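You operate a simulated robot arm through the tools that you are given. There is no shell and no other tool.

The job below is to be done with a simulated robot arm. You get a single attempt, and the scene is never put back.

JOB
Stencil RYE on the lid of the brown box.
Fine: paint from the tray, with the round green brush; brush and stencil go back; the other boxes stay bare. Set down upright: round green brush. A coat counts when it lies all over at full strength: go over it till it gets no stronger.

Only the result counts: the job must be done as asked and must still hold three seconds after the hand-in. Knocking over, shifting, dropping, spilling or breaking anything else fails it. A push-on lid holds only when it is set on centred and level and pressed home; a screw cap is set on level and turned clockwise until tight.

ROBOT AND FRAMES
A 6-joint arm with a three-finger gripper, fixed in place. Base frame: the origin is at the foot of the arm, x ahead of it, y to its left, z up. Lengths are in mm, angles in degrees, forces in N, time in s.
Its first joint turns from -166.0 to 166.0 degrees. Payload 4.89 kg.
The tool frame sits at the grasp point between the pads (the TCP): z along the fingers, y along the line on which they close. The tips reach 30 mm beyond it. The gripper opens to 164 mm. The gripper's body begins 125 mm behind the TCP.
Orientation is that of the tool frame in the base frame, as a unit quaternion [w, x, y, z]. With the fingers straight down and closing along the base's y, the tool's x points along the base's -x, its y along +y and its z along -z.

CONTROLS
- The arm moves only by the tool drive_tool. Its argument "motion" is a list of rows, each an object of numbers (a shift or turn left out is 0, a gripper value left out holds the last): "x", "y", "z": the shift along the base's x, y, z in units of 150 mm (1.0 is 150 mm); "rx", "ry", "rz": the turn, a rotation vector about the base's x, y, z in units of 45 degrees (1.0 is 45 degrees). In form: [{"x": .., "y": .., "z": .., "rx": .., "ry": .., "rz": ..}, ...]. A call has 1 to 20 rows; each row is the pose to reach, as a shift and turn from the pose commanded when the call began. "fingers" is the finger opening in mm, from 0 to 164, set as the call begins (left out, the last holds). A call with a number of a shift or a turn outside -1 to 1 is refused whole. A row lasts 0.2 s, in which the tool goes at most 50 mm and 8.6 degrees; a call with a longer step from one row to the next is refused whole, and so is a gripper value outside its range. A pose out of reach is approached as far as the arm can. The call stops where the force on the tool passes 60 N (or 10 N more than at its start, if that is more) or the arm is blocked; 0.2 s more then pass. Each finger travels about 108 mm/s and halts on what it meets, pressing with about 40 N; the grip force reading is that of the motor and also rises with nothing between the fingers. The clock runs only during rows and for 0.2 s after the last one: add rows that repeat a pose to give the fingers time. The reply holds the time, the measured pose of the TCP, the force on the tool along the base axes, the opening and the grip force, in the units named above and with some noise, with the torque about the TCP (base axes, N m) and any sound that the robot's microphone picked up.
- Cameras (640 x 400 px; columns grow to the right, rows downward): "scene" is fixed at [49.5, 500.7, 1445.8]; the picture's right is [-0.47, -0.89, 0.00], its down [-0.40, 0.21, -0.89] and it looks along [0.79, -0.41, -0.45] (base axes); focal length 324 px, centre (320, 200). "wrist" rides on the gripper at [76, -2, -152] in the tool frame; the picture's right is [0.02, 1.00, 0.00], its down [-0.88, 0.02, -0.47] and it looks along [-0.47, 0.01, 0.88] (tool axes); focal length 247 px, centre (320, 200). There is no depth. A picture from a camera that has moved, and an enlarged one, comes with that camera's place and axes in the base frame and with its lens.
- grab_frame(camera): a new picture of that camera. No time passes.
- slide_trunk(by): slides the trunk up (or, below 0, down) by that many mm; the arm rides with it, the base frame stays. It gives what a move gives, with no picture.
- inspect(camera, box): a new picture of the part [left, top, right, bottom] of that camera's present view, enlarged. No time passes.
- job_done(): hands the job in; it is judged then, once.

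Places have to be worked out from the pictures, the camera data and where the tool is seen. Open the gripper and draw the arm clear of the work before you hand the job in, unless the task says otherwise.

The tools are called after "Request:" as a command line: name --argument value ..., lists and objects as JSON in quotes. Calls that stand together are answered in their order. drive_tool: Moves the arm, as the interface text tells. Its arguments: {"type":"object","properties":{"motion":{"type":"array","items":{"type":"object","properties":{"x":{"type":"number"},"y":{"type":"number"},"z":{"type":"number"},"rx":{"type":"number"},"ry":{"type":"number"},"rz":{"type":"number"}}}},"fingers":{"type":"number"}},"required":["motion"]} The other tools are called the same way: slide_trunk (by) slides the trunk up or down; grab_frame (camera) takes a picture; inspect (camera, box) takes an enlarged picture of a part of a camera's view; job_done () hands the job in.

At the start:

```text
clock: 0.0
tool_pos: [505.7, 377.3, 1216.9]
tool_rot: [0.0, 0.0, 1.0, 0.0]
wrist_force: [0.6, 0.4, 0.9]
torque: [0.02, -0.01, -0.04]
opening: 163.9
gripper_force: 0.0
trunk travel left (down, up): [-175.0, 215.0]
```

scene: 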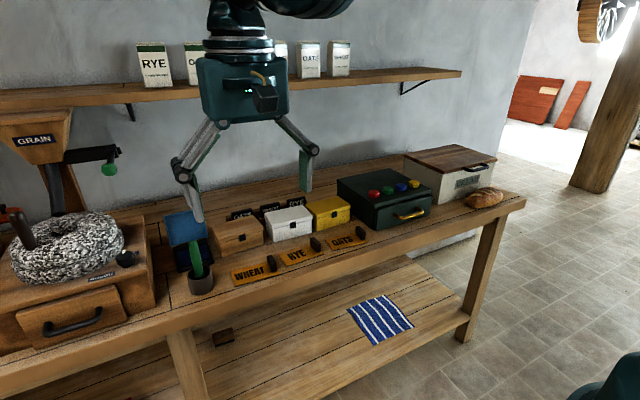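
wrist: 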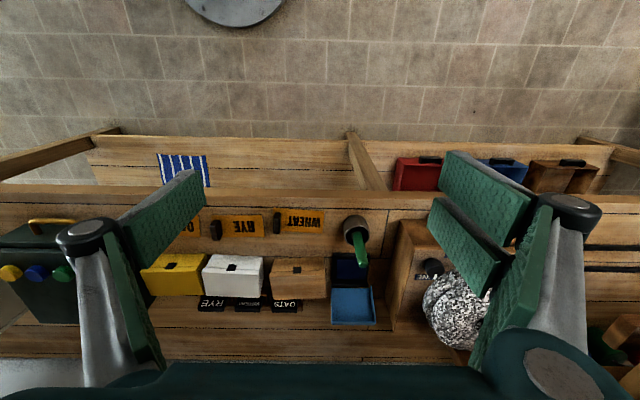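

The scene shows a bench with brown, white and yellow boxes, stencils with knobs (WHEAT, RYE, OATS), a brush in a cup and a paint tray. I take closer looks before moving.

Request:
inspect --camera "scene" --box '[150, 180, 390, 310]'

Request:
inspect --camera "wrist" --box '[130, 190, 450, 340]'

```text
2.67 times, centred on (270, 245) of scene
camera zoom: at [49.5, 500.7, 1445.8], right [-0.47, -0.89, 0.0], down [-0.4, 0.21, -0.89], along [0.79, -0.41, -0.45], focal length 863 px, centre (453, 80)
```

zoom: 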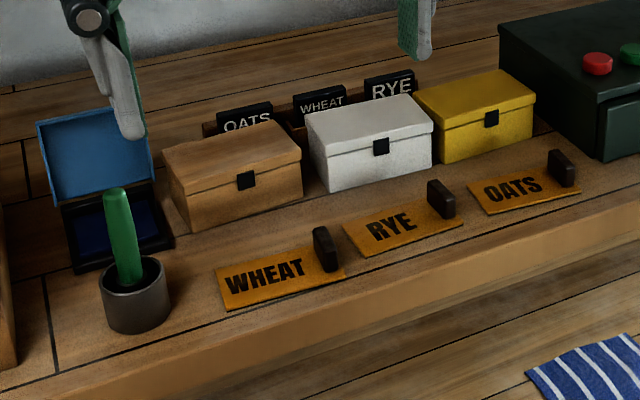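

```text
2.00 times, centred on (290, 265) of wrist
camera zoom: at [429.6, 375.4, 1369.6], right [-0.02, 1.0, 0.0], down [0.88, 0.02, 0.47], along [0.47, 0.01, -0.88], focal length 494 px, centre (380, 70)
```

zoom: 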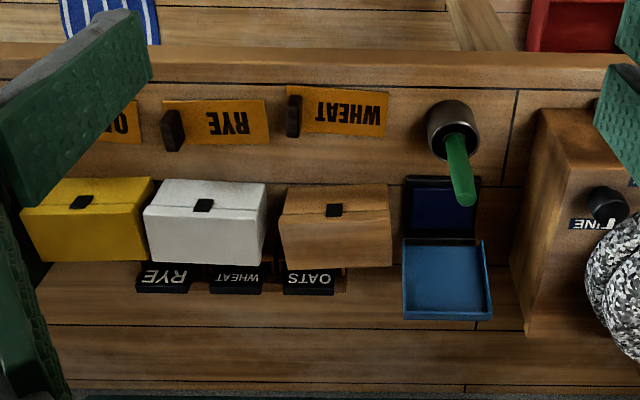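

The wrist camera looks forward and down over the bench. I move a little forward and lower to get a better measuring view of boxes, stencils, cup and tray.

Request:
drive_tool --motion '[{"x": 0.12, "y": -0.12, "z": -0.1}, {"x": 0.3, "y": -0.25, "z": -0.2}, {"x": 0.45, "y": -0.4, "z": -0.3}, {"x": 0.6, "y": -0.5, "z": -0.4}, {"x": 0.6, "y": -0.5, "z": -0.4}]' --fingers 164

Request:
grab_frame --camera "wrist"

Request:
grab_frame --camera "scene"

```text
clock: 1.2
tool_pos: [597.0, 301.8, 1153.8]
tool_rot: [-0.001, 0.0, 1.0, 0.001]
wrist_force: [1.0, -1.2, -0.9]
torque: [0.01, 0.09, 0.0]
opening: 164.0
gripper_force: 0.1
trunk travel left (down, up): [-175.0, 215.0]
```

```text
taken
camera wrist: at [520.4, 299.4, 1308.5], right [-0.02, 1.0, 0.0], down [0.88, 0.02, 0.47], along [0.47, 0.01, -0.88], focal length 247 px, centre (320, 200)
```

wrist: 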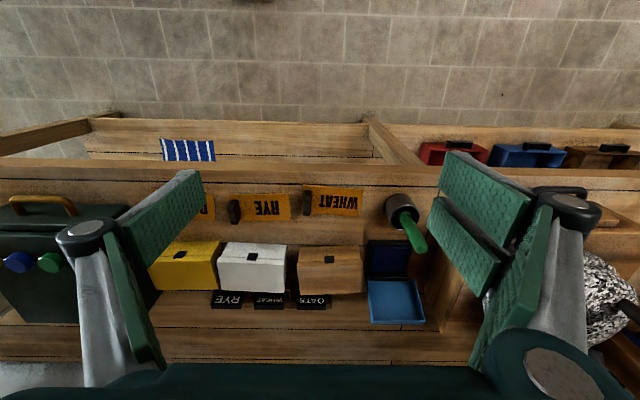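

```text
taken
```

scene: 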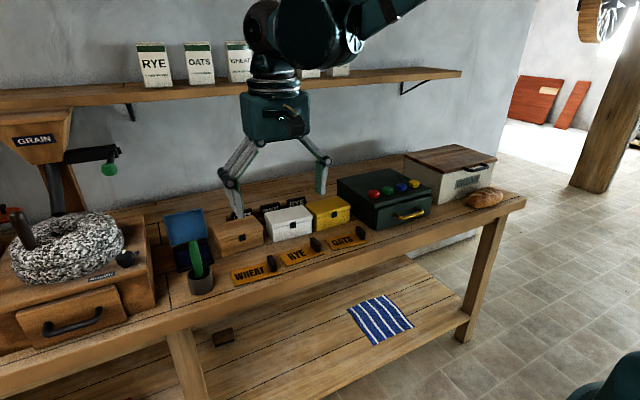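

The objects are visible between the fingers. I enlarge both views to measure coordinates.

Request:
inspect --camera "wrist" --box '[140, 170, 460, 340]'

Request:
inspect --camera "scene" --box '[160, 190, 290, 300]'

Request:
inspect --camera "scene" --box '[225, 185, 375, 290]'

```text
2.00 times, centred on (300, 255) of wrist
camera zoom: at [520.4, 299.4, 1308.5], right [-0.02, 1.0, 0.0], down [0.88, 0.02, 0.47], along [0.47, 0.01, -0.88], focal length 494 px, centre (360, 90)
```

zoom: 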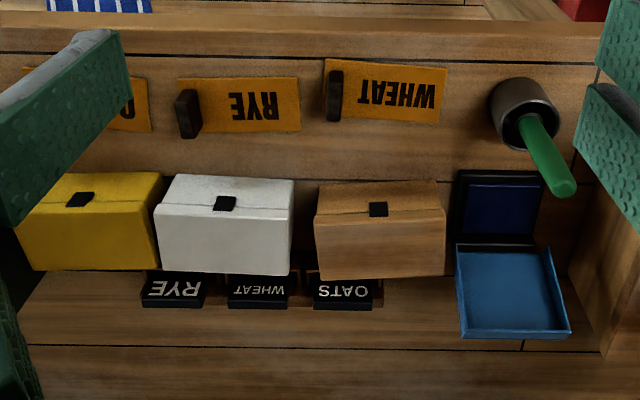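

```text
3.64 times, centred on (225, 245) of scene
camera zoom: at [49.5, 500.7, 1445.8], right [-0.47, -0.89, 0.0], down [-0.4, 0.21, -0.89], along [0.79, -0.41, -0.45], focal length 1177 px, centre (666, 36)
```

zoom: 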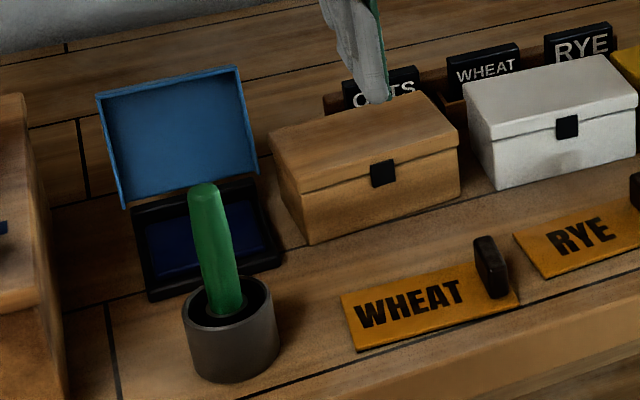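

```text
3.81 times, centred on (300, 238) of scene
camera zoom: at [49.5, 500.7, 1445.8], right [-0.47, -0.89, 0.0], down [-0.4, 0.21, -0.89], along [0.79, -0.41, -0.45], focal length 1233 px, centre (396, 57)
```

zoom: 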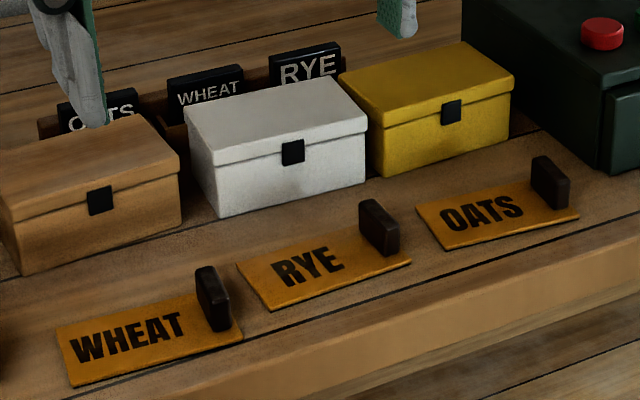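

Triangulating: bench top z≈862, brown box lid about x 875–952, y 257–402, top z≈927; cup about (752,466) with brush top z≈1010; paint pad about (909,474,870). These are near the reach limit, so I move above the box to test reach and look closer.

Request:
drive_tool --motion '[{"x": 0.3, "y": 0.04, "z": 0}, {"x": 0.6, "y": 0.08, "z": -0.05}, {"x": 0.94, "y": 0.12, "z": -0.08}]' --fingers 100

Request:
drive_tool --motion '[{"x": 0.3, "y": 0.04, "z": 0}, {"x": 0.6, "y": 0.08, "z": -0.05}, {"x": 0.94, "y": 0.12, "z": -0.08}, {"x": 0.94, "y": 0.12, "z": -0.08}]'

Request:
grab_frame --camera "wrist"

Request:
grab_frame --camera "scene"

```text
refused: row 3 steps farther than a row can; nothing moved
```

```text
refused: row 3 steps farther than a row can; nothing moved
```

```text
taken
camera wrist: at [520.4, 299.4, 1308.5], right [-0.02, 1.0, 0.0], down [0.88, 0.02, 0.47], along [0.47, 0.01, -0.88], focal length 247 px, centre (320, 200)
```

wrist: 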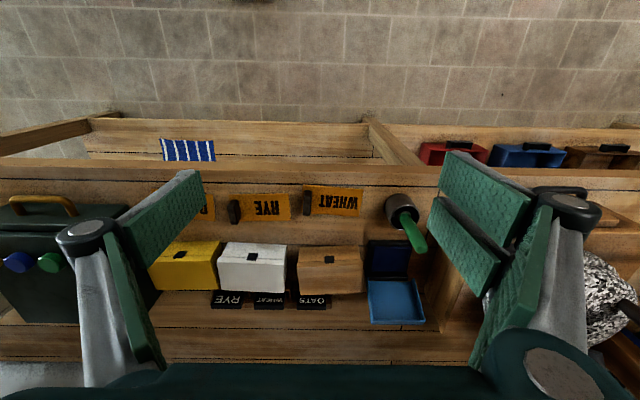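

```text
taken
```

scene: 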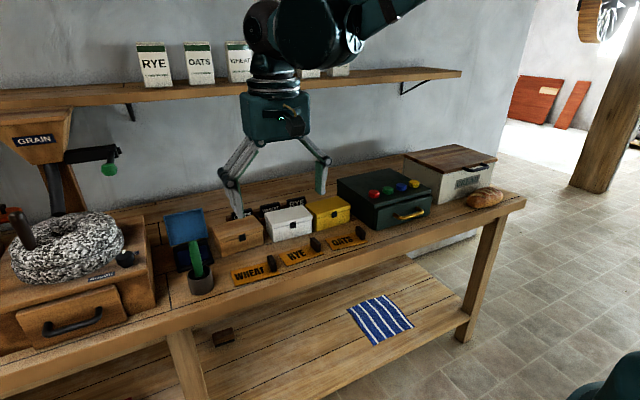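

The steps were too long per row; I repeat with shorter ones.

Request:
drive_tool --motion '[{"x": 0.24, "y": 0.03, "z": 0}, {"x": 0.48, "y": 0.06, "z": -0.03}, {"x": 0.72, "y": 0.09, "z": -0.06}, {"x": 0.95, "y": 0.12, "z": -0.08}]' --fingers 100

Request:
drive_tool --motion '[{"x": 0.24, "y": 0.03, "z": 0}, {"x": 0.48, "y": 0.06, "z": -0.03}, {"x": 0.72, "y": 0.09, "z": -0.06}, {"x": 0.95, "y": 0.12, "z": -0.08}, {"x": 0.95, "y": 0.12, "z": -0.08}]'

Request:
grab_frame --camera "wrist"

Request:
grab_frame --camera "scene"

```text
clock: 2.2
tool_pos: [739.5, 318.0, 1144.4]
tool_rot: [0.0, 0.0, 1.0, 0.001]
wrist_force: [-1.4, -0.7, 0.7]
torque: [0.03, -0.19, 0.01]
opening: 100.3
gripper_force: 0.1
trunk travel left (down, up): [-175.0, 215.0]
```

```text
clock: 3.4
tool_pos: [883.0, 335.8, 1131.0]
tool_rot: [0.0, 0.001, 1.0, 0.0]
wrist_force: [1.8, 0.1, 0.0]
torque: [-0.01, 0.14, -0.01]
opening: 99.8
gripper_force: 0.1
trunk travel left (down, up): [-175.0, 215.0]
```

```text
taken
camera wrist: at [807.0, 334.5, 1285.0], right [-0.02, 1.0, 0.0], down [0.88, 0.02, 0.47], along [0.47, 0.01, -0.88], focal length 247 px, centre (320, 200)
```

wrist: 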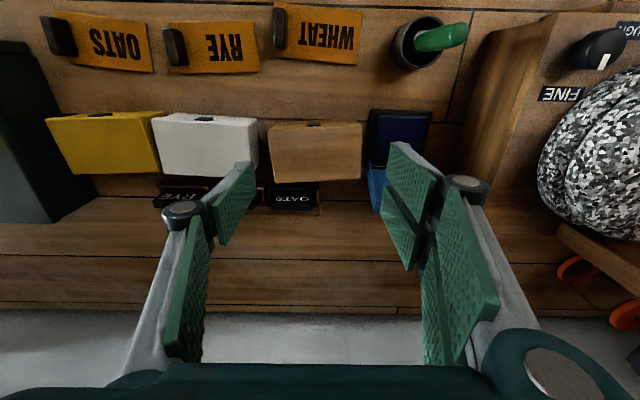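

```text
taken
```

scene: 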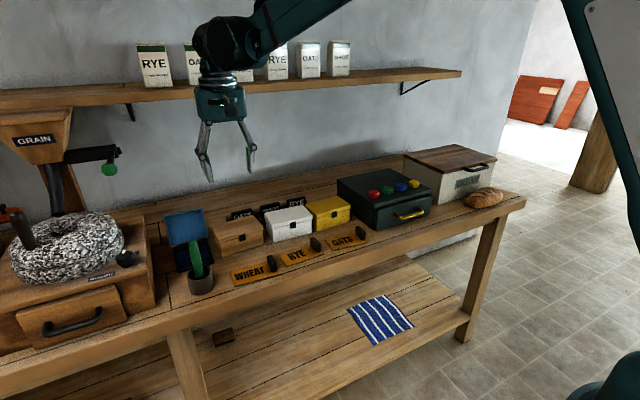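

Reach is fine here. I enlarge this near-vertical view for accurate measurement.

Request:
inspect --camera "wrist" --box '[250, 90, 490, 220]'

Request:
inspect --camera "wrist" --box '[130, 0, 370, 150]'

Request:
inspect --camera "wrist" --box '[350, 0, 510, 100]'

```text
2.67 times, centred on (370, 155) of wrist
camera zoom: at [807.0, 334.5, 1285.0], right [-0.02, 1.0, 0.0], down [0.88, 0.02, 0.47], along [0.47, 0.01, -0.88], focal length 659 px, centre (187, 320)
```

zoom: 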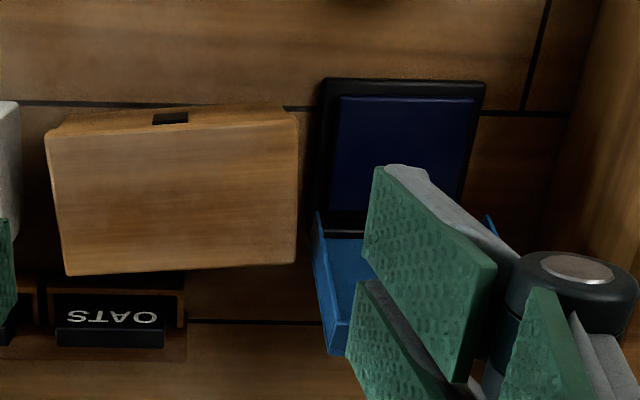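

```text
2.67 times, centred on (250, 75) of wrist
camera zoom: at [807.0, 334.5, 1285.0], right [-0.02, 1.0, 0.0], down [0.88, 0.02, 0.47], along [0.47, 0.01, -0.88], focal length 659 px, centre (507, 533)
```

zoom: 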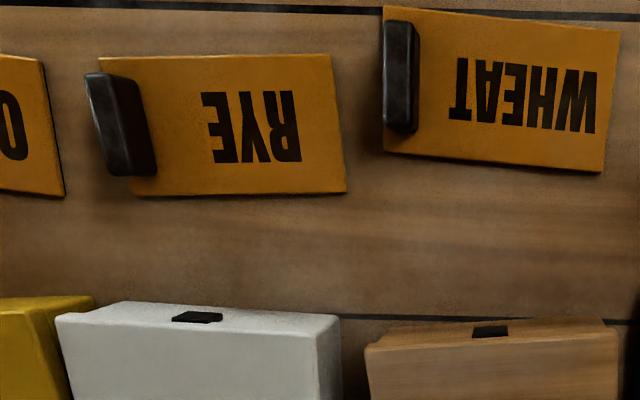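

```text
4.00 times, centred on (430, 50) of wrist
camera zoom: at [807.0, 334.5, 1285.0], right [-0.02, 1.0, 0.0], down [0.88, 0.02, 0.47], along [0.47, 0.01, -0.88], focal length 988 px, centre (-120, 800)
```

zoom: 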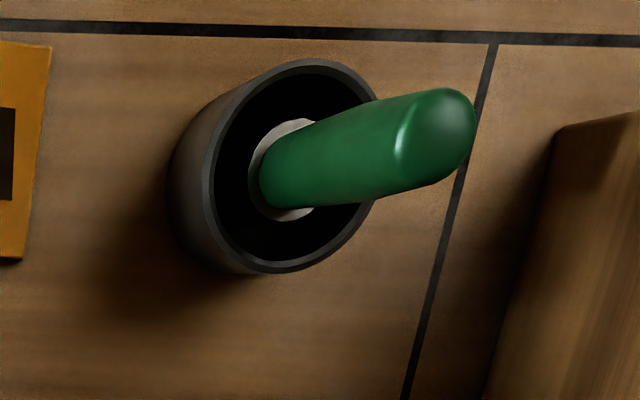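

Measured: lid corners ≈ (888,260),(875,395),(957,401),(968,266), yaw ≈ 4.7°; RYE stencil ≈ 121×64 mm centred (783,181) yaw ≈2°; brush axis ≈ (774.5,467), handle top ≈1003; pad ≈ x 872–944, y 429–510. Now I test how far the vertical tool reaches over the lid at painting height, well above everything.

Request:
drive_tool --motion '[{"x": 0.13, "y": 0.05, "z": -0.18}, {"x": 0.26, "y": 0.1, "z": -0.36}, {"x": 0.38, "y": 0.16, "z": -0.5}, {"x": 0.38, "y": 0.16, "z": -0.5}]' --fingers 60

```text
clock: 4.4
tool_pos: [939.8, 360.5, 1056.0]
tool_rot: [0.001, 0.0, 1.0, 0.001]
wrist_force: [0.8, 0.3, -0.9]
torque: [-0.02, 0.14, 0.02]
opening: 60.1
gripper_force: 0.1
trunk travel left (down, up): [-175.0, 215.0]
```

Vertical reach of 1006 mm works here. Next I test over the paint pad at a safe height.

Request:
drive_tool --motion '[{"x": -0.13, "y": 0.25, "z": 0.0}, {"x": -0.22, "y": 0.48, "z": 0.0}, {"x": -0.22, "y": 0.7, "z": 0}, {"x": -0.22, "y": 0.7, "z": -0.1}, {"x": -0.22, "y": 0.7, "z": -0.1}]'

Request:
grab_frame --camera "wrist"

Request:
grab_frame --camera "scene"

```text
clock: 5.6
tool_pos: [903.9, 466.9, 1041.9]
tool_rot: [-0.001, 0.0, 1.0, 0.0]
wrist_force: [-0.5, 0.7, -0.4]
torque: [-0.08, -0.01, 0.03]
opening: 59.9
gripper_force: 0.0
trunk travel left (down, up): [-175.0, 215.0]
```

```text
taken
camera wrist: at [828.6, 466.2, 1194.5], right [-0.02, 1.0, 0.0], down [0.88, 0.02, 0.47], along [0.47, 0.01, -0.88], focal length 247 px, centre (320, 200)
```

wrist: 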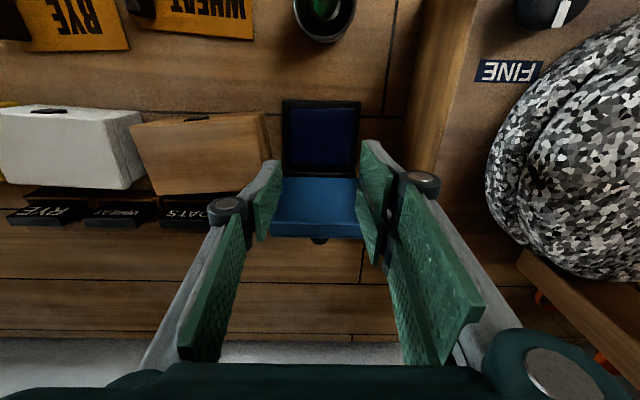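

```text
taken
```

scene: 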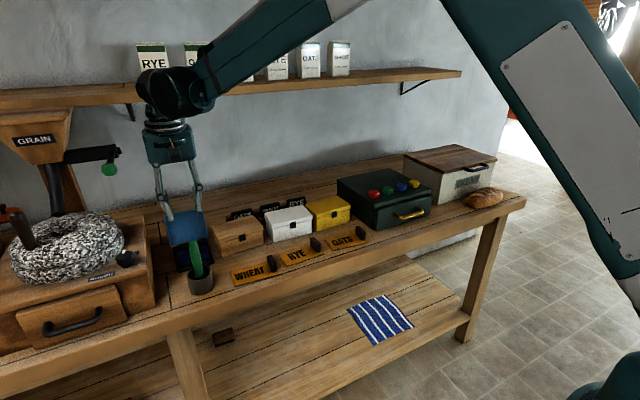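

Reach over the pad is fine too. Now I go above the RYE stencil's handle (≈ y 128) for a close look before grasping.

Request:
drive_tool --motion '[{"z": 0.2}, {"x": -0.15, "y": -0.25, "z": 0.3}, {"x": -0.3, "y": -0.5, "z": 0.3}, {"x": -0.45, "y": -0.75, "z": 0.3}, {"x": -0.55, "y": -1.0, "z": 0.3}]'

Request:
drive_tool --motion '[{"y": -0.25}, {"y": -0.5}, {"y": -0.75, "z": -0.2}, {"y": -1.0, "z": -0.4}, {"y": -1.0, "x": -0.1, "z": -0.6}, {"y": -1.0, "x": -0.1, "z": -0.6}]'

Request:
grab_frame --camera "wrist"

```text
clock: 6.8
tool_pos: [822.5, 316.9, 1088.4]
tool_rot: [0.0, 0.0, 1.0, 0.0]
wrist_force: [0.4, 2.0, -1.4]
torque: [-0.14, 0.07, -0.02]
opening: 59.9
gripper_force: 0.0
trunk travel left (down, up): [-175.0, 215.0]
```

```text
clock: 8.2
tool_pos: [810.5, 166.0, 996.9]
tool_rot: [0.0, 0.0, 1.0, 0.001]
wrist_force: [0.4, 0.0, 0.1]
torque: [0.07, 0.07, 0.02]
opening: 59.9
gripper_force: 0.0
trunk travel left (down, up): [-175.0, 215.0]
```

```text
taken
camera wrist: at [733.5, 164.1, 1151.1], right [-0.02, 1.0, 0.0], down [0.88, 0.02, 0.47], along [0.47, 0.01, -0.88], focal length 247 px, centre (320, 200)
```

wrist: 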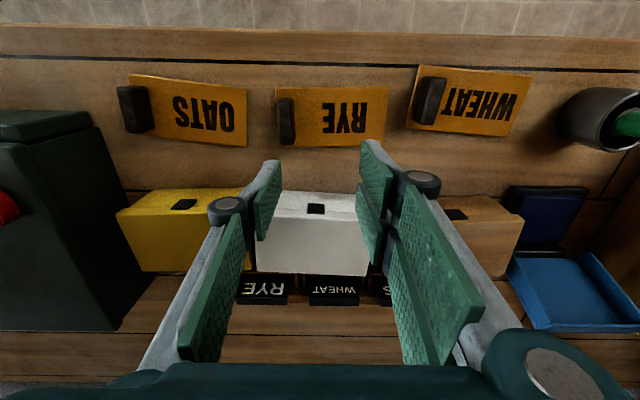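

Request:
inspect --camera "wrist" --box '[260, 70, 420, 170]'

Request:
inspect --camera "scene" --box '[270, 215, 370, 275]'

```text
4.00 times, centred on (340, 120) of wrist
camera zoom: at [733.5, 164.1, 1151.1], right [-0.02, 1.0, 0.0], down [0.88, 0.02, 0.47], along [0.47, 0.01, -0.88], focal length 988 px, centre (240, 520)
```

zoom: 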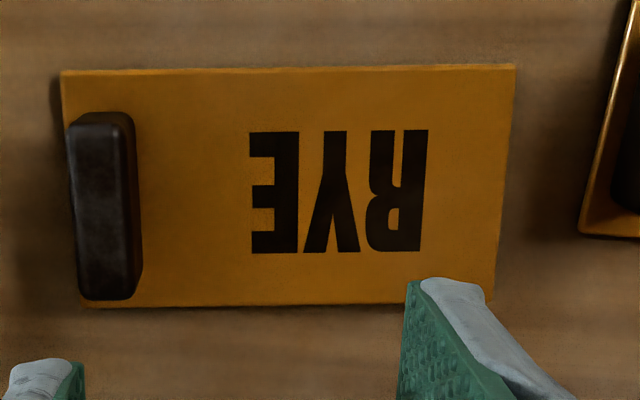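

```text
6.40 times, centred on (320, 245) of scene
camera zoom: at [49.5, 500.7, 1445.8], right [-0.47, -0.89, 0.0], down [-0.4, 0.21, -0.89], along [0.79, -0.41, -0.45], focal length 2072 px, centre (320, -88)
```

zoom: 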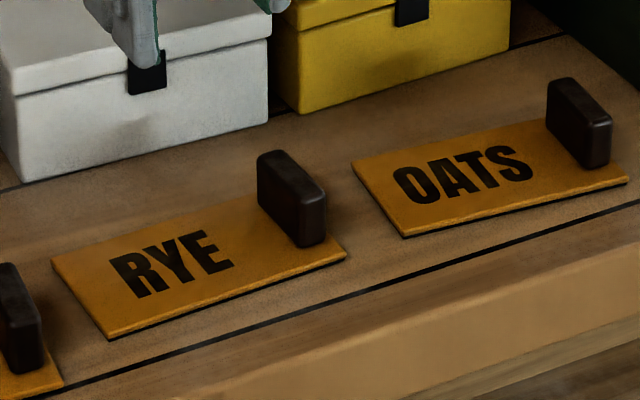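

The handle slab is ≈12 mm thick (y), 42 mm long (x), centred ≈(780.5,130.5), top z≈897; plate yaw ≈2.2°. I move over it, matching yaw, and descend partway for a check.

Request:
drive_tool --motion '[{"x": -0.1, "y": -0.12, "z": -0.05, "rz": 0.049}, {"x": -0.193, "y": -0.237, "z": -0.1, "rz": 0.049}, {"x": -0.193, "y": -0.237, "z": -0.35, "rz": 0.049}, {"x": -0.193, "y": -0.237, "z": -0.35, "rz": 0.049}]' --fingers 50

Request:
grab_frame --camera "wrist"

Request:
inspect --camera "scene" --box '[270, 190, 370, 270]'

```text
clock: 9.2
tool_pos: [778.2, 131.7, 943.2]
tool_rot: [0.0, -0.018, 1.0, 0.0]
wrist_force: [0.0, 0.2, -0.2]
torque: [0.02, -0.03, 0.02]
opening: 50.1
gripper_force: 0.0
trunk travel left (down, up): [-175.0, 215.0]
```

```text
taken
camera wrist: at [702.0, 126.3, 1097.2], right [-0.06, 1.0, 0.0], down [0.88, 0.05, 0.47], along [0.47, 0.03, -0.88], focal length 247 px, centre (320, 200)
```

wrist: 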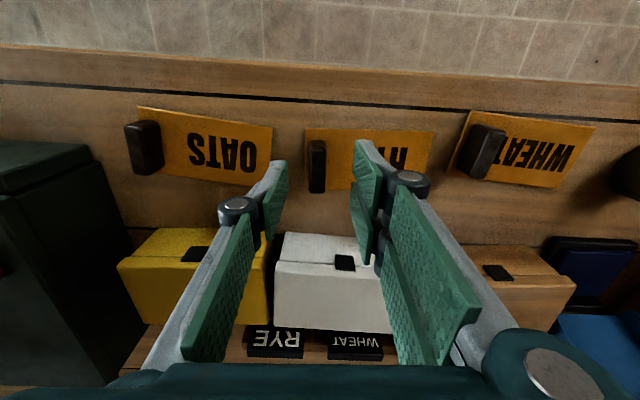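

```text
5.00 times, centred on (320, 230) of scene
camera zoom: at [49.5, 500.7, 1445.8], right [-0.47, -0.89, 0.0], down [-0.4, 0.21, -0.89], along [0.79, -0.41, -0.45], focal length 1619 px, centre (320, 50)
```

zoom: 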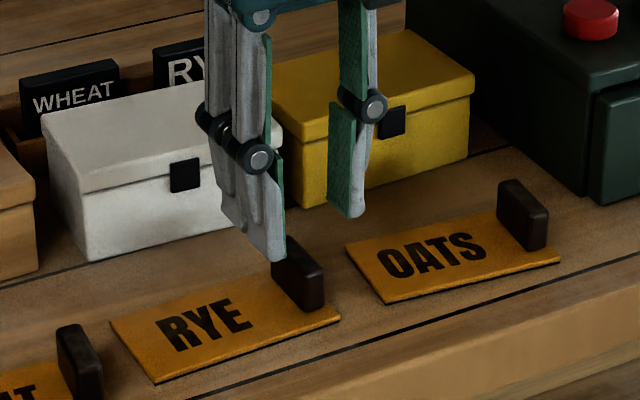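

Handle appears nearly centred between the fingertips; a zoom to check alignment before final descent.

Request:
inspect --camera "wrist" --box '[260, 110, 400, 210]'

```text
4.00 times, centred on (330, 160) of wrist
camera zoom: at [702.0, 126.3, 1097.2], right [-0.06, 1.0, 0.0], down [0.88, 0.05, 0.47], along [0.47, 0.03, -0.88], focal length 988 px, centre (280, 360)
```

zoom: 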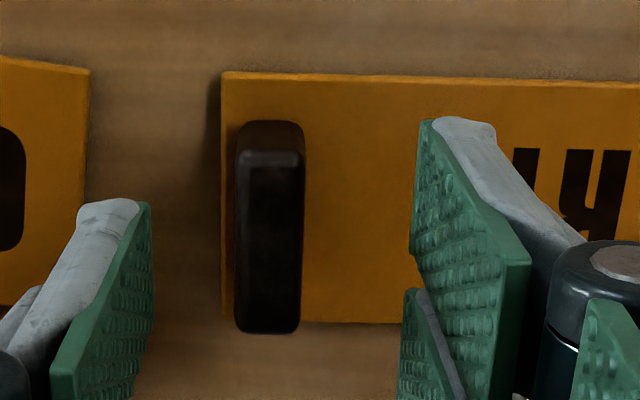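

Handle is ≈3 mm toward −y from the finger centre; I correct that and lower to TCP z≈905.

Request:
drive_tool --motion '[{"y": -0.02}, {"y": -0.02, "z": -0.13}, {"y": -0.02, "z": -0.255}, {"y": -0.02, "z": -0.255}]'

Request:
inspect --camera "wrist" --box '[240, 90, 400, 210]'

Request:
inspect --camera "scene" --box '[270, 190, 370, 270]'

```text
clock: 10.2
tool_pos: [777.8, 126.7, 905.2]
tool_rot: [0.0, -0.019, 1.0, 0.0]
wrist_force: [0.1, 0.1, 0.1]
torque: [0.02, 0.03, -0.01]
opening: 49.9
gripper_force: 0.1
trunk travel left (down, up): [-175.0, 215.0]
```

```text
3.33 times, centred on (320, 150) of wrist
camera zoom: at [702.1, 123.0, 1058.9], right [-0.06, 1.0, 0.0], down [0.88, 0.05, 0.47], along [0.47, 0.03, -0.88], focal length 823 px, centre (320, 367)
```

zoom: 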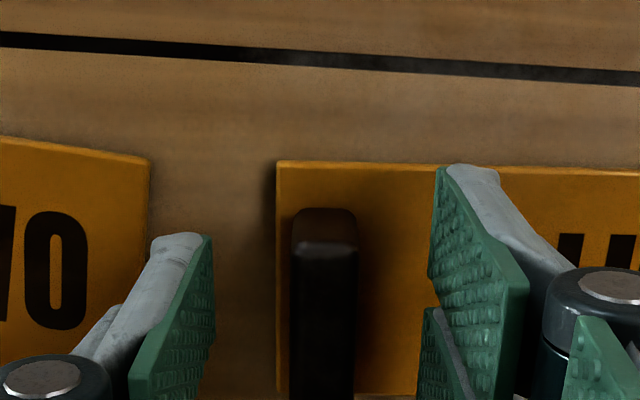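

```text
5.00 times, centred on (320, 230) of scene
camera zoom: at [49.5, 500.7, 1445.8], right [-0.47, -0.89, 0.0], down [-0.4, 0.21, -0.89], along [0.79, -0.41, -0.45], focal length 1619 px, centre (320, 50)
```

zoom: 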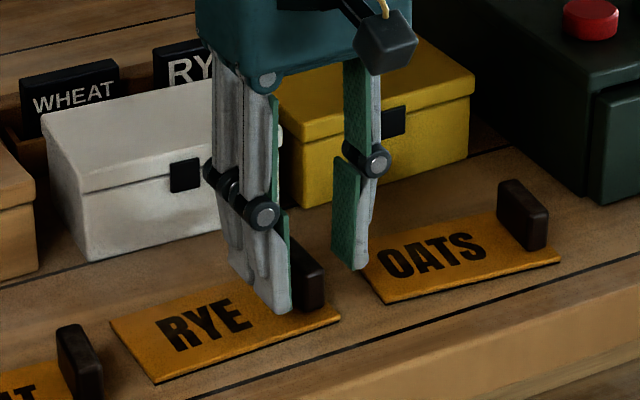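

Fingers straddle the handle without contact. I close on it.

Request:
drive_tool --motion '[{"z": 0}, {"z": 0}, {"z": 0}, {"z": 0}]' --fingers 0

Request:
grab_frame --camera "wrist"

```text
clock: 11.2
tool_pos: [778.9, 127.0, 905.5]
tool_rot: [0.0, -0.019, 1.0, 0.0]
wrist_force: [0.3, 0.1, -0.1]
torque: [-0.04, 0.03, -0.04]
opening: 15.5
gripper_force: 39.4
trunk travel left (down, up): [-175.0, 215.0]
```

```text
taken
camera wrist: at [702.0, 123.0, 1059.1], right [-0.06, 1.0, 0.0], down [0.88, 0.05, 0.47], along [0.47, 0.03, -0.88], focal length 247 px, centre (320, 200)
```

wrist: 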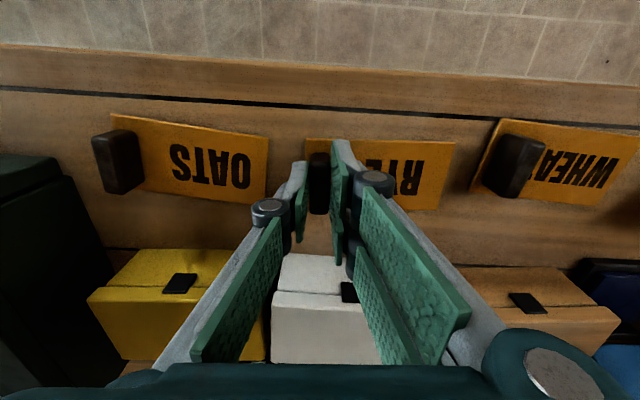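

Gripped at 15.5 mm. I lift slightly and check that the stencil comes along.

Request:
drive_tool --motion '[{"z": 0.07}, {"z": 0.2}, {"z": 0.4}, {"z": 0.4}]'

Request:
grab_frame --camera "wrist"

Request:
inspect --camera "scene" --box '[230, 180, 370, 280]'

```text
clock: 12.2
tool_pos: [777.0, 129.1, 965.8]
tool_rot: [-0.001, -0.019, 1.0, -0.001]
wrist_force: [-0.3, -0.3, 0.4]
torque: [0.05, -0.04, -0.01]
opening: 0.0
gripper_force: 39.8
trunk travel left (down, up): [-175.0, 215.0]
```

```text
taken
camera wrist: at [701.0, 123.8, 1119.1], right [-0.06, 1.0, 0.0], down [0.88, 0.05, 0.47], along [0.47, 0.03, -0.88], focal length 247 px, centre (320, 200)
```

wrist: 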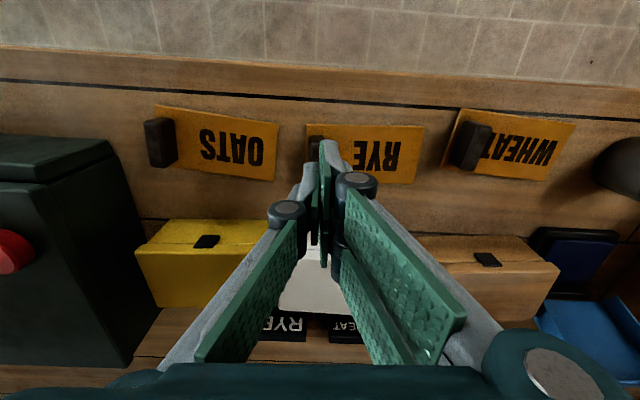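

```text
4.00 times, centred on (300, 230) of scene
camera zoom: at [49.5, 500.7, 1445.8], right [-0.47, -0.89, 0.0], down [-0.4, 0.21, -0.89], along [0.79, -0.41, -0.45], focal length 1295 px, centre (400, 80)
```

zoom: 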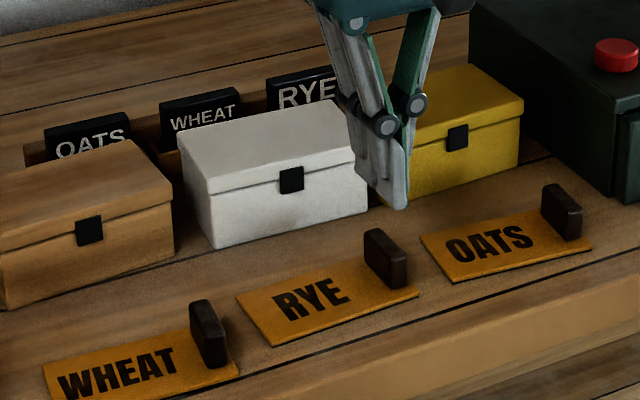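

The grip slipped off: the fingers only caught the top of the handle, so the bench is lower than I thought (~848). I reopen and re-measure the stencil.

Request:
drive_tool --motion '[{"z": 0}, {"z": 0}]' --fingers 50

Request:
inspect --camera "wrist" --box '[290, 100, 450, 200]'

Request:
inspect --camera "scene" --box '[280, 225, 340, 270]'

```text
clock: 12.8
tool_pos: [777.6, 129.4, 965.2]
tool_rot: [0.0, -0.02, 1.0, 0.0]
wrist_force: [0.0, 0.7, 0.0]
torque: [0.01, 0.03, -0.03]
opening: 49.9
gripper_force: 0.1
trunk travel left (down, up): [-175.0, 215.0]
```

```text
4.00 times, centred on (370, 150) of wrist
camera zoom: at [701.3, 123.9, 1118.7], right [-0.06, 1.0, 0.0], down [0.88, 0.05, 0.47], along [0.47, 0.03, -0.88], focal length 988 px, centre (120, 400)
```

zoom: 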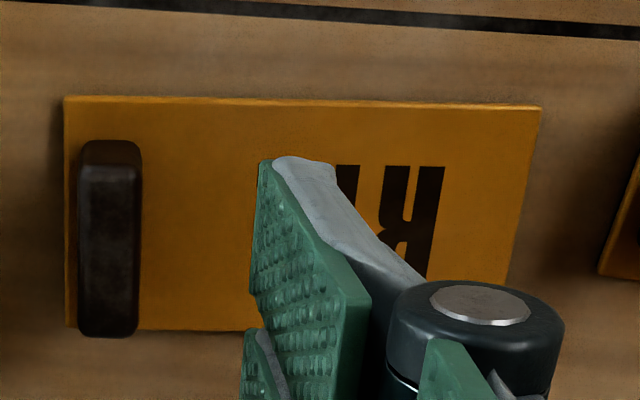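

```text
8.89 times, centred on (310, 248) of scene
camera zoom: at [49.5, 500.7, 1445.8], right [-0.47, -0.89, 0.0], down [-0.4, 0.21, -0.89], along [0.79, -0.41, -0.45], focal length 2878 px, centre (409, -222)
```

zoom: 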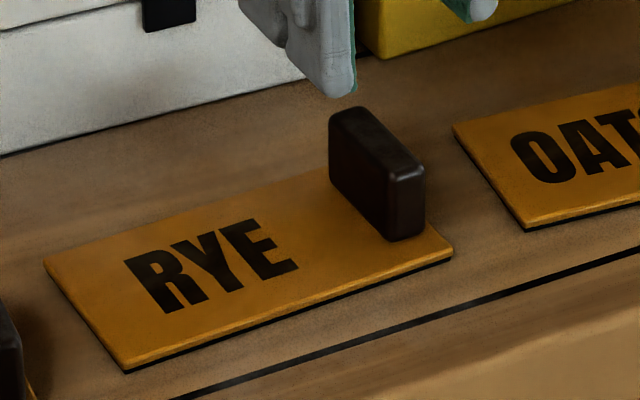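

Handle centre is ≈7.5 mm further forward and 3 mm toward −y, top ≈880. I correct and descend to TCP z≈890 in steps.

Request:
drive_tool --motion '[{"x": 0.05, "y": -0.02, "z": -0.1}, {"x": 0.05, "y": -0.02, "z": -0.3}, {"x": 0.05, "y": -0.02, "z": -0.42}, {"x": 0.05, "y": -0.02, "z": -0.5}, {"x": 0.05, "y": -0.02, "z": -0.5}]'

Request:
inspect --camera "wrist" --box '[260, 90, 420, 190]'

Request:
inspect --camera "scene" --box '[280, 215, 340, 260]'

```text
clock: 14.0
tool_pos: [785.3, 126.3, 891.2]
tool_rot: [0.0, -0.02, 1.0, 0.0]
wrist_force: [0.5, -0.5, -1.3]
torque: [-0.03, 0.04, 0.02]
opening: 50.1
gripper_force: 0.1
trunk travel left (down, up): [-175.0, 215.0]
```

```text
4.00 times, centred on (340, 140) of wrist
camera zoom: at [709.3, 121.8, 1044.9], right [-0.06, 1.0, 0.0], down [0.88, 0.05, 0.47], along [0.47, 0.03, -0.88], focal length 988 px, centre (240, 440)
```

zoom: 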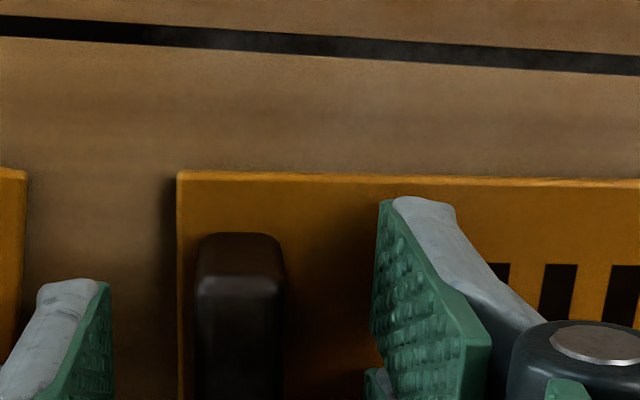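

```text
8.89 times, centred on (310, 238) of scene
camera zoom: at [49.5, 500.7, 1445.8], right [-0.47, -0.89, 0.0], down [-0.4, 0.21, -0.89], along [0.79, -0.41, -0.45], focal length 2878 px, centre (409, -133)
```

zoom: 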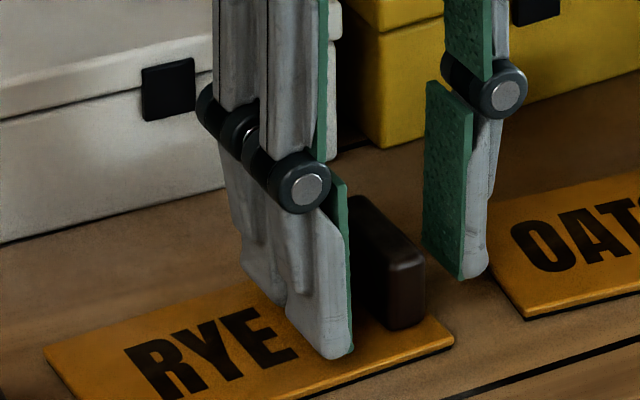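

Now the tips reach well down the handle. I close.

Request:
drive_tool --motion '[{"z": 0}, {"z": 0}, {"z": 0}, {"z": 0}]' --fingers 0

Request:
drive_tool --motion '[{"z": 0.07}, {"z": 0.2}, {"z": 0.4}, {"z": 0.6}, {"z": 0.6}]'

Request:
grab_frame --camera "wrist"

Request:
inspect --camera "scene" --box '[230, 180, 370, 280]'

```text
clock: 15.0
tool_pos: [785.8, 126.8, 892.1]
tool_rot: [0.0, -0.02, 1.0, -0.001]
wrist_force: [0.5, 0.0, 0.1]
torque: [0.01, 0.0, 0.02]
opening: 15.5
gripper_force: 40.3
trunk travel left (down, up): [-175.0, 215.0]
```

```text
clock: 16.2
tool_pos: [785.3, 126.2, 980.5]
tool_rot: [0.0, -0.019, 1.0, 0.0]
wrist_force: [-0.7, -0.6, -2.7]
torque: [-0.11, -0.04, -0.01]
opening: 15.6
gripper_force: 39.4
trunk travel left (down, up): [-175.0, 215.0]
```

```text
taken
camera wrist: at [709.7, 121.5, 1133.8], right [-0.06, 1.0, 0.0], down [0.88, 0.05, 0.47], along [0.47, 0.03, -0.88], focal length 247 px, centre (320, 200)
```

wrist: 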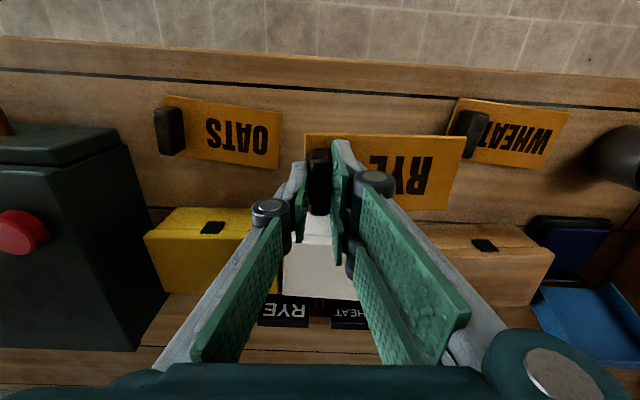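

```text
4.00 times, centred on (300, 230) of scene
camera zoom: at [49.5, 500.7, 1445.8], right [-0.47, -0.89, 0.0], down [-0.4, 0.21, -0.89], along [0.79, -0.41, -0.45], focal length 1295 px, centre (400, 80)
```

zoom: 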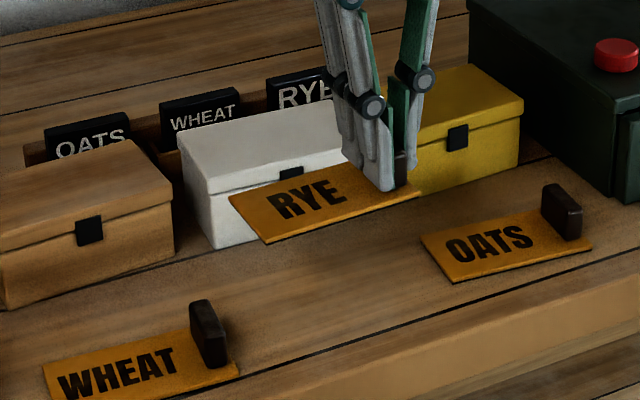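

The stencil is held level. I zoom in to fix the plate's position relative to the tool.

Request:
inspect --camera "wrist" --box '[290, 120, 480, 230]'

```text
3.37 times, centred on (385, 175) of wrist
camera zoom: at [709.7, 121.5, 1133.8], right [-0.06, 1.0, 0.0], down [0.88, 0.05, 0.47], along [0.47, 0.03, -0.88], focal length 832 px, centre (101, 284)
```

zoom: 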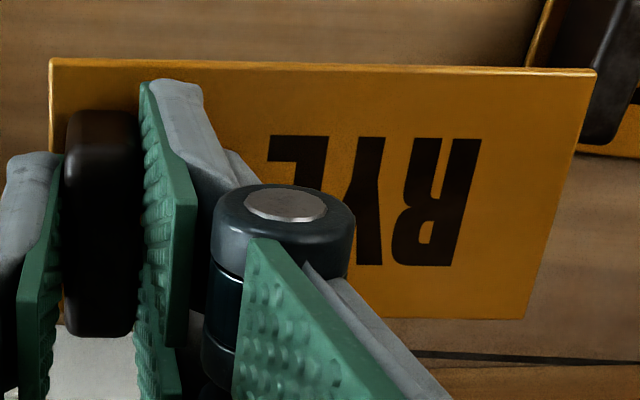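

Plate centre lies (1.3, 51) mm from the TCP in the tool frame; plate ≈125×66 mm, letters 16 mm to +y of plate centre. I carry it high over the brown lid, matching the lid's yaw (~4.8°).

Request:
drive_tool --motion '[{"z": 0.25}, {"z": 0.45}, {"x": 0.2, "y": 0.2, "z": 0.5, "rz": 0.02}, {"x": 0.4, "y": 0.4, "z": 0.5, "rz": 0.04}, {"x": 0.6, "y": 0.6, "z": 0.5, "rz": 0.058}, {"x": 0.8, "y": 0.8, "z": 0.5, "rz": 0.058}, {"x": 0.96, "y": 0.98, "z": 0.5, "rz": 0.058}, {"x": 0.96, "y": 0.98, "z": 0.4, "rz": 0.058}, {"x": 0.96, "y": 0.98, "z": 0.4, "rz": 0.058}]'

Request:
grab_frame --camera "wrist"

Request:
inspect --camera "scene" --box '[190, 170, 330, 270]'

```text
clock: 18.2
tool_pos: [929.6, 273.5, 1040.3]
tool_rot: [0.0, -0.042, 0.999, -0.001]
wrist_force: [-0.1, 0.4, -3.8]
torque: [-0.17, 0.02, -0.02]
opening: 15.6
gripper_force: 40.4
trunk travel left (down, up): [-175.0, 215.0]
```

```text
taken
camera wrist: at [854.1, 266.2, 1194.3], right [-0.1, 0.99, 0.0], down [0.88, 0.09, 0.47], along [0.47, 0.05, -0.88], focal length 247 px, centre (320, 200)
```

wrist: 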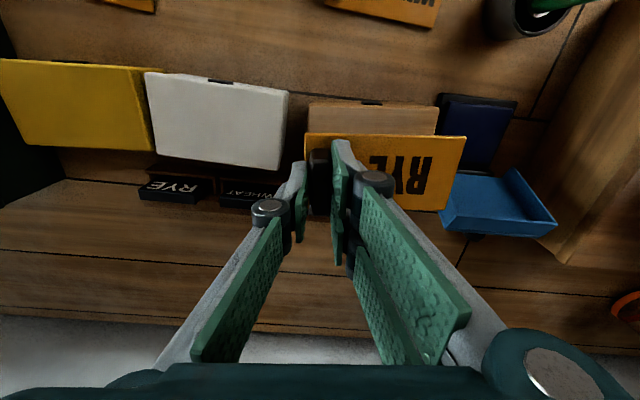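

```text
4.00 times, centred on (260, 220) of scene
camera zoom: at [49.5, 500.7, 1445.8], right [-0.47, -0.89, 0.0], down [-0.4, 0.21, -0.89], along [0.79, -0.41, -0.45], focal length 1295 px, centre (560, 120)
```

zoom: 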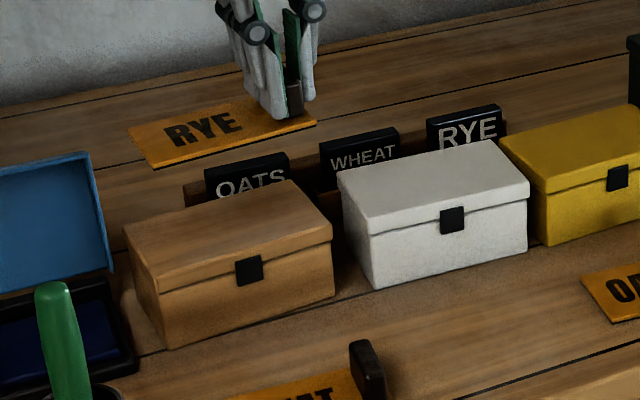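

The plate hovers over the lid. I zoom to compare the plate's near edge with the lid's front edge.

Request:
inspect --camera "wrist" --box '[280, 85, 500, 225]'

```text
2.86 times, centred on (390, 155) of wrist
camera zoom: at [854.1, 266.2, 1194.3], right [-0.1, 0.99, 0.0], down [0.88, 0.09, 0.47], along [0.47, 0.05, -0.88], focal length 706 px, centre (120, 329)
```

zoom: 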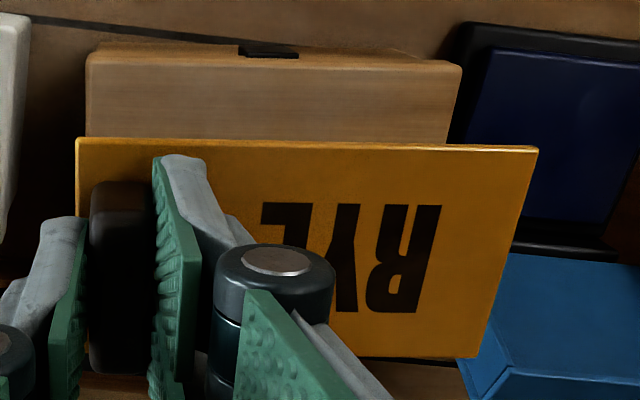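

Lid is rotated ≈1° more than the tool and the plate sits within 1–2 mm of the desired place. I make the small corrections and descend to ~15 mm above contact.

Request:
drive_tool --motion '[{"x": 0.006, "y": 0.012, "rz": 0.018}, {"x": 0.006, "y": 0.012, "z": -0.15, "rz": 0.018}, {"x": 0.006, "y": 0.012, "z": -0.3, "rz": 0.018}, {"x": 0.006, "y": 0.012, "z": -0.45, "rz": 0.018}, {"x": 0.006, "y": 0.012, "z": -0.45, "rz": 0.018}]'

Request:
inspect --camera "wrist" --box '[280, 85, 500, 225]'

Request:
inspect --camera "scene" --box '[190, 170, 330, 270]'

```text
clock: 19.4
tool_pos: [930.7, 275.3, 974.5]
tool_rot: [0.0, -0.049, 0.999, 0.0]
wrist_force: [0.7, 0.2, -3.1]
torque: [-0.09, 0.06, 0.0]
opening: 15.6
gripper_force: 40.0
trunk travel left (down, up): [-175.0, 215.0]
```

```text
2.86 times, centred on (390, 155) of wrist
camera zoom: at [855.3, 266.1, 1127.4], right [-0.12, 0.99, 0.0], down [0.87, 0.1, 0.47], along [0.47, 0.06, -0.88], focal length 706 px, centre (120, 329)
```

zoom: 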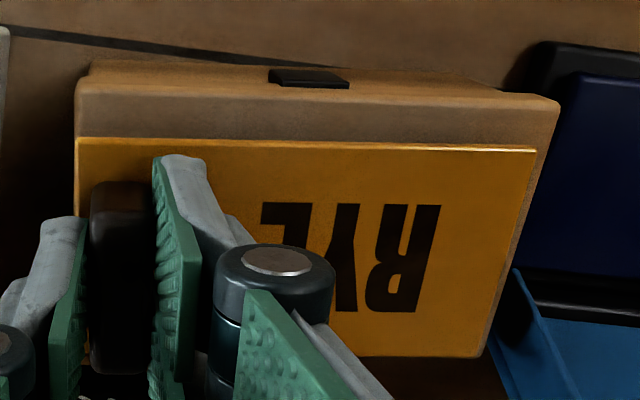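

```text
4.00 times, centred on (260, 220) of scene
camera zoom: at [49.5, 500.7, 1445.8], right [-0.47, -0.89, 0.0], down [-0.4, 0.21, -0.89], along [0.79, -0.41, -0.45], focal length 1295 px, centre (560, 120)
```

zoom: 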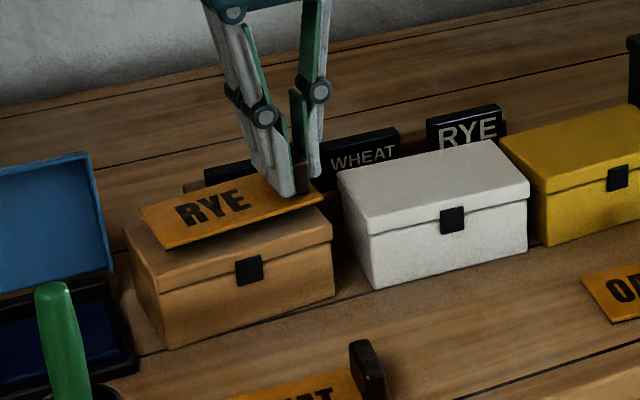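

Alignment is good: the plate lies inside the lid with a 2 mm margin at the −y end and ~8–9 mm front/back. Contact expected near TCP z≈957; I descend slowly.

Request:
drive_tool --motion '[{"z": -0.04}, {"z": -0.075}, {"z": -0.085}, {"z": -0.085}]'

Request:
drive_tool --motion '[{"z": -0.01}, {"z": -0.02}, {"z": -0.02}]'

```text
clock: 20.4
tool_pos: [929.9, 274.8, 960.9]
tool_rot: [0.0, -0.049, 0.999, 0.0]
wrist_force: [2.2, 2.4, 2.4]
torque: [0.07, -0.06, -0.07]
opening: 15.9
gripper_force: 40.1
trunk travel left (down, up): [-175.0, 215.0]
```

```text
clock: 21.2
tool_pos: [930.0, 274.1, 958.8]
tool_rot: [0.001, -0.05, 0.999, 0.0]
wrist_force: [8.2, 5.7, 35.3]
torque: [0.19, -0.24, -0.08]
opening: 15.6
gripper_force: 39.7
trunk travel left (down, up): [-175.0, 215.0]
```

Contact made (35 N). I relax by ~2.5 mm and open the fingers.

Request:
drive_tool --motion '[{"z": 0.015}, {"z": 0.015}]'

Request:
drive_tool --motion '[{"z": 0}, {"z": 0}, {"z": 0}]' --fingers 40

Request:
drive_tool --motion '[{"z": 0.2}, {"z": 0.5}, {"z": 0.8}, {"z": 0.8}]'

Request:
grab_frame --camera "wrist"

Request:
inspect --camera "scene" --box '[190, 170, 330, 270]'

```text
clock: 21.8
tool_pos: [930.6, 274.0, 958.9]
tool_rot: [0.001, -0.049, 0.999, 0.0]
wrist_force: [-2.1, 3.2, 4.4]
torque: [0.06, -0.2, 0.01]
opening: 15.7
gripper_force: 39.7
trunk travel left (down, up): [-175.0, 215.0]
```

```text
clock: 22.6
tool_pos: [931.6, 274.5, 958.8]
tool_rot: [0.001, -0.049, 0.999, 0.0]
wrist_force: [0.7, 0.1, 0.3]
torque: [0.01, -0.02, 0.0]
opening: 40.0
gripper_force: 0.2
trunk travel left (down, up): [-175.0, 215.0]
```

```text
clock: 23.6
tool_pos: [929.7, 273.8, 1079.7]
tool_rot: [0.001, -0.05, 0.999, 0.0]
wrist_force: [0.4, -0.1, 0.9]
torque: [0.06, -0.11, 0.02]
opening: 39.8
gripper_force: 0.1
trunk travel left (down, up): [-175.0, 215.0]
```

```text
taken
camera wrist: at [853.5, 265.5, 1234.7], right [-0.12, 0.99, 0.0], down [0.87, 0.1, 0.47], along [0.47, 0.06, -0.88], focal length 247 px, centre (320, 200)
```

wrist: 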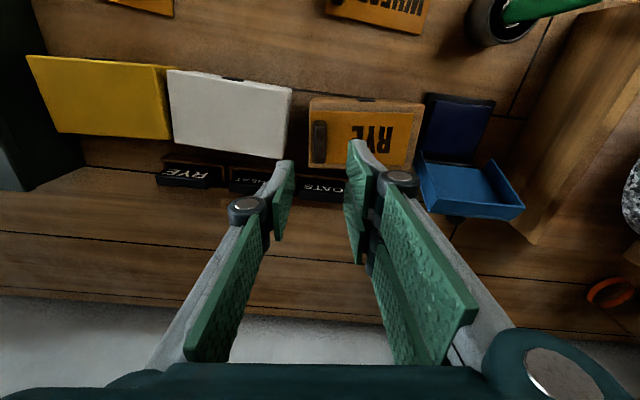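

```text
4.00 times, centred on (260, 220) of scene
camera zoom: at [49.5, 500.7, 1445.8], right [-0.47, -0.89, 0.0], down [-0.4, 0.21, -0.89], along [0.79, -0.41, -0.45], focal length 1295 px, centre (560, 120)
```

zoom: 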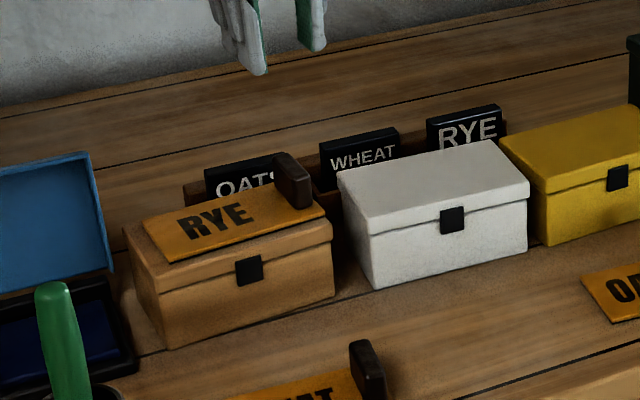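

The stencil rests on the lid. I zoom to locate the letter openings precisely.

Request:
inspect --camera "wrist" --box '[290, 80, 450, 180]'

```text
4.00 times, centred on (370, 130) of wrist
camera zoom: at [853.5, 265.5, 1234.7], right [-0.12, 0.99, 0.0], down [0.87, 0.1, 0.47], along [0.47, 0.06, -0.88], focal length 988 px, centre (120, 480)
```

zoom: 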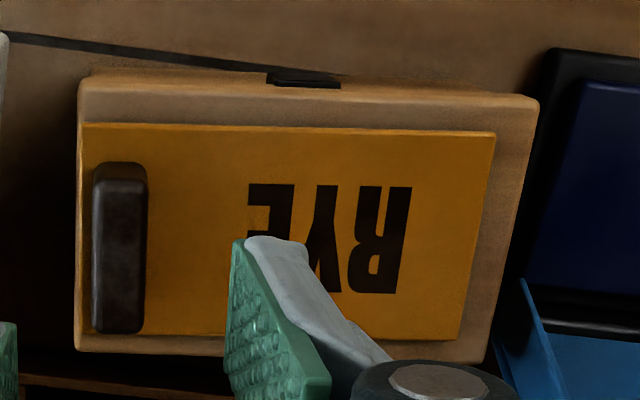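

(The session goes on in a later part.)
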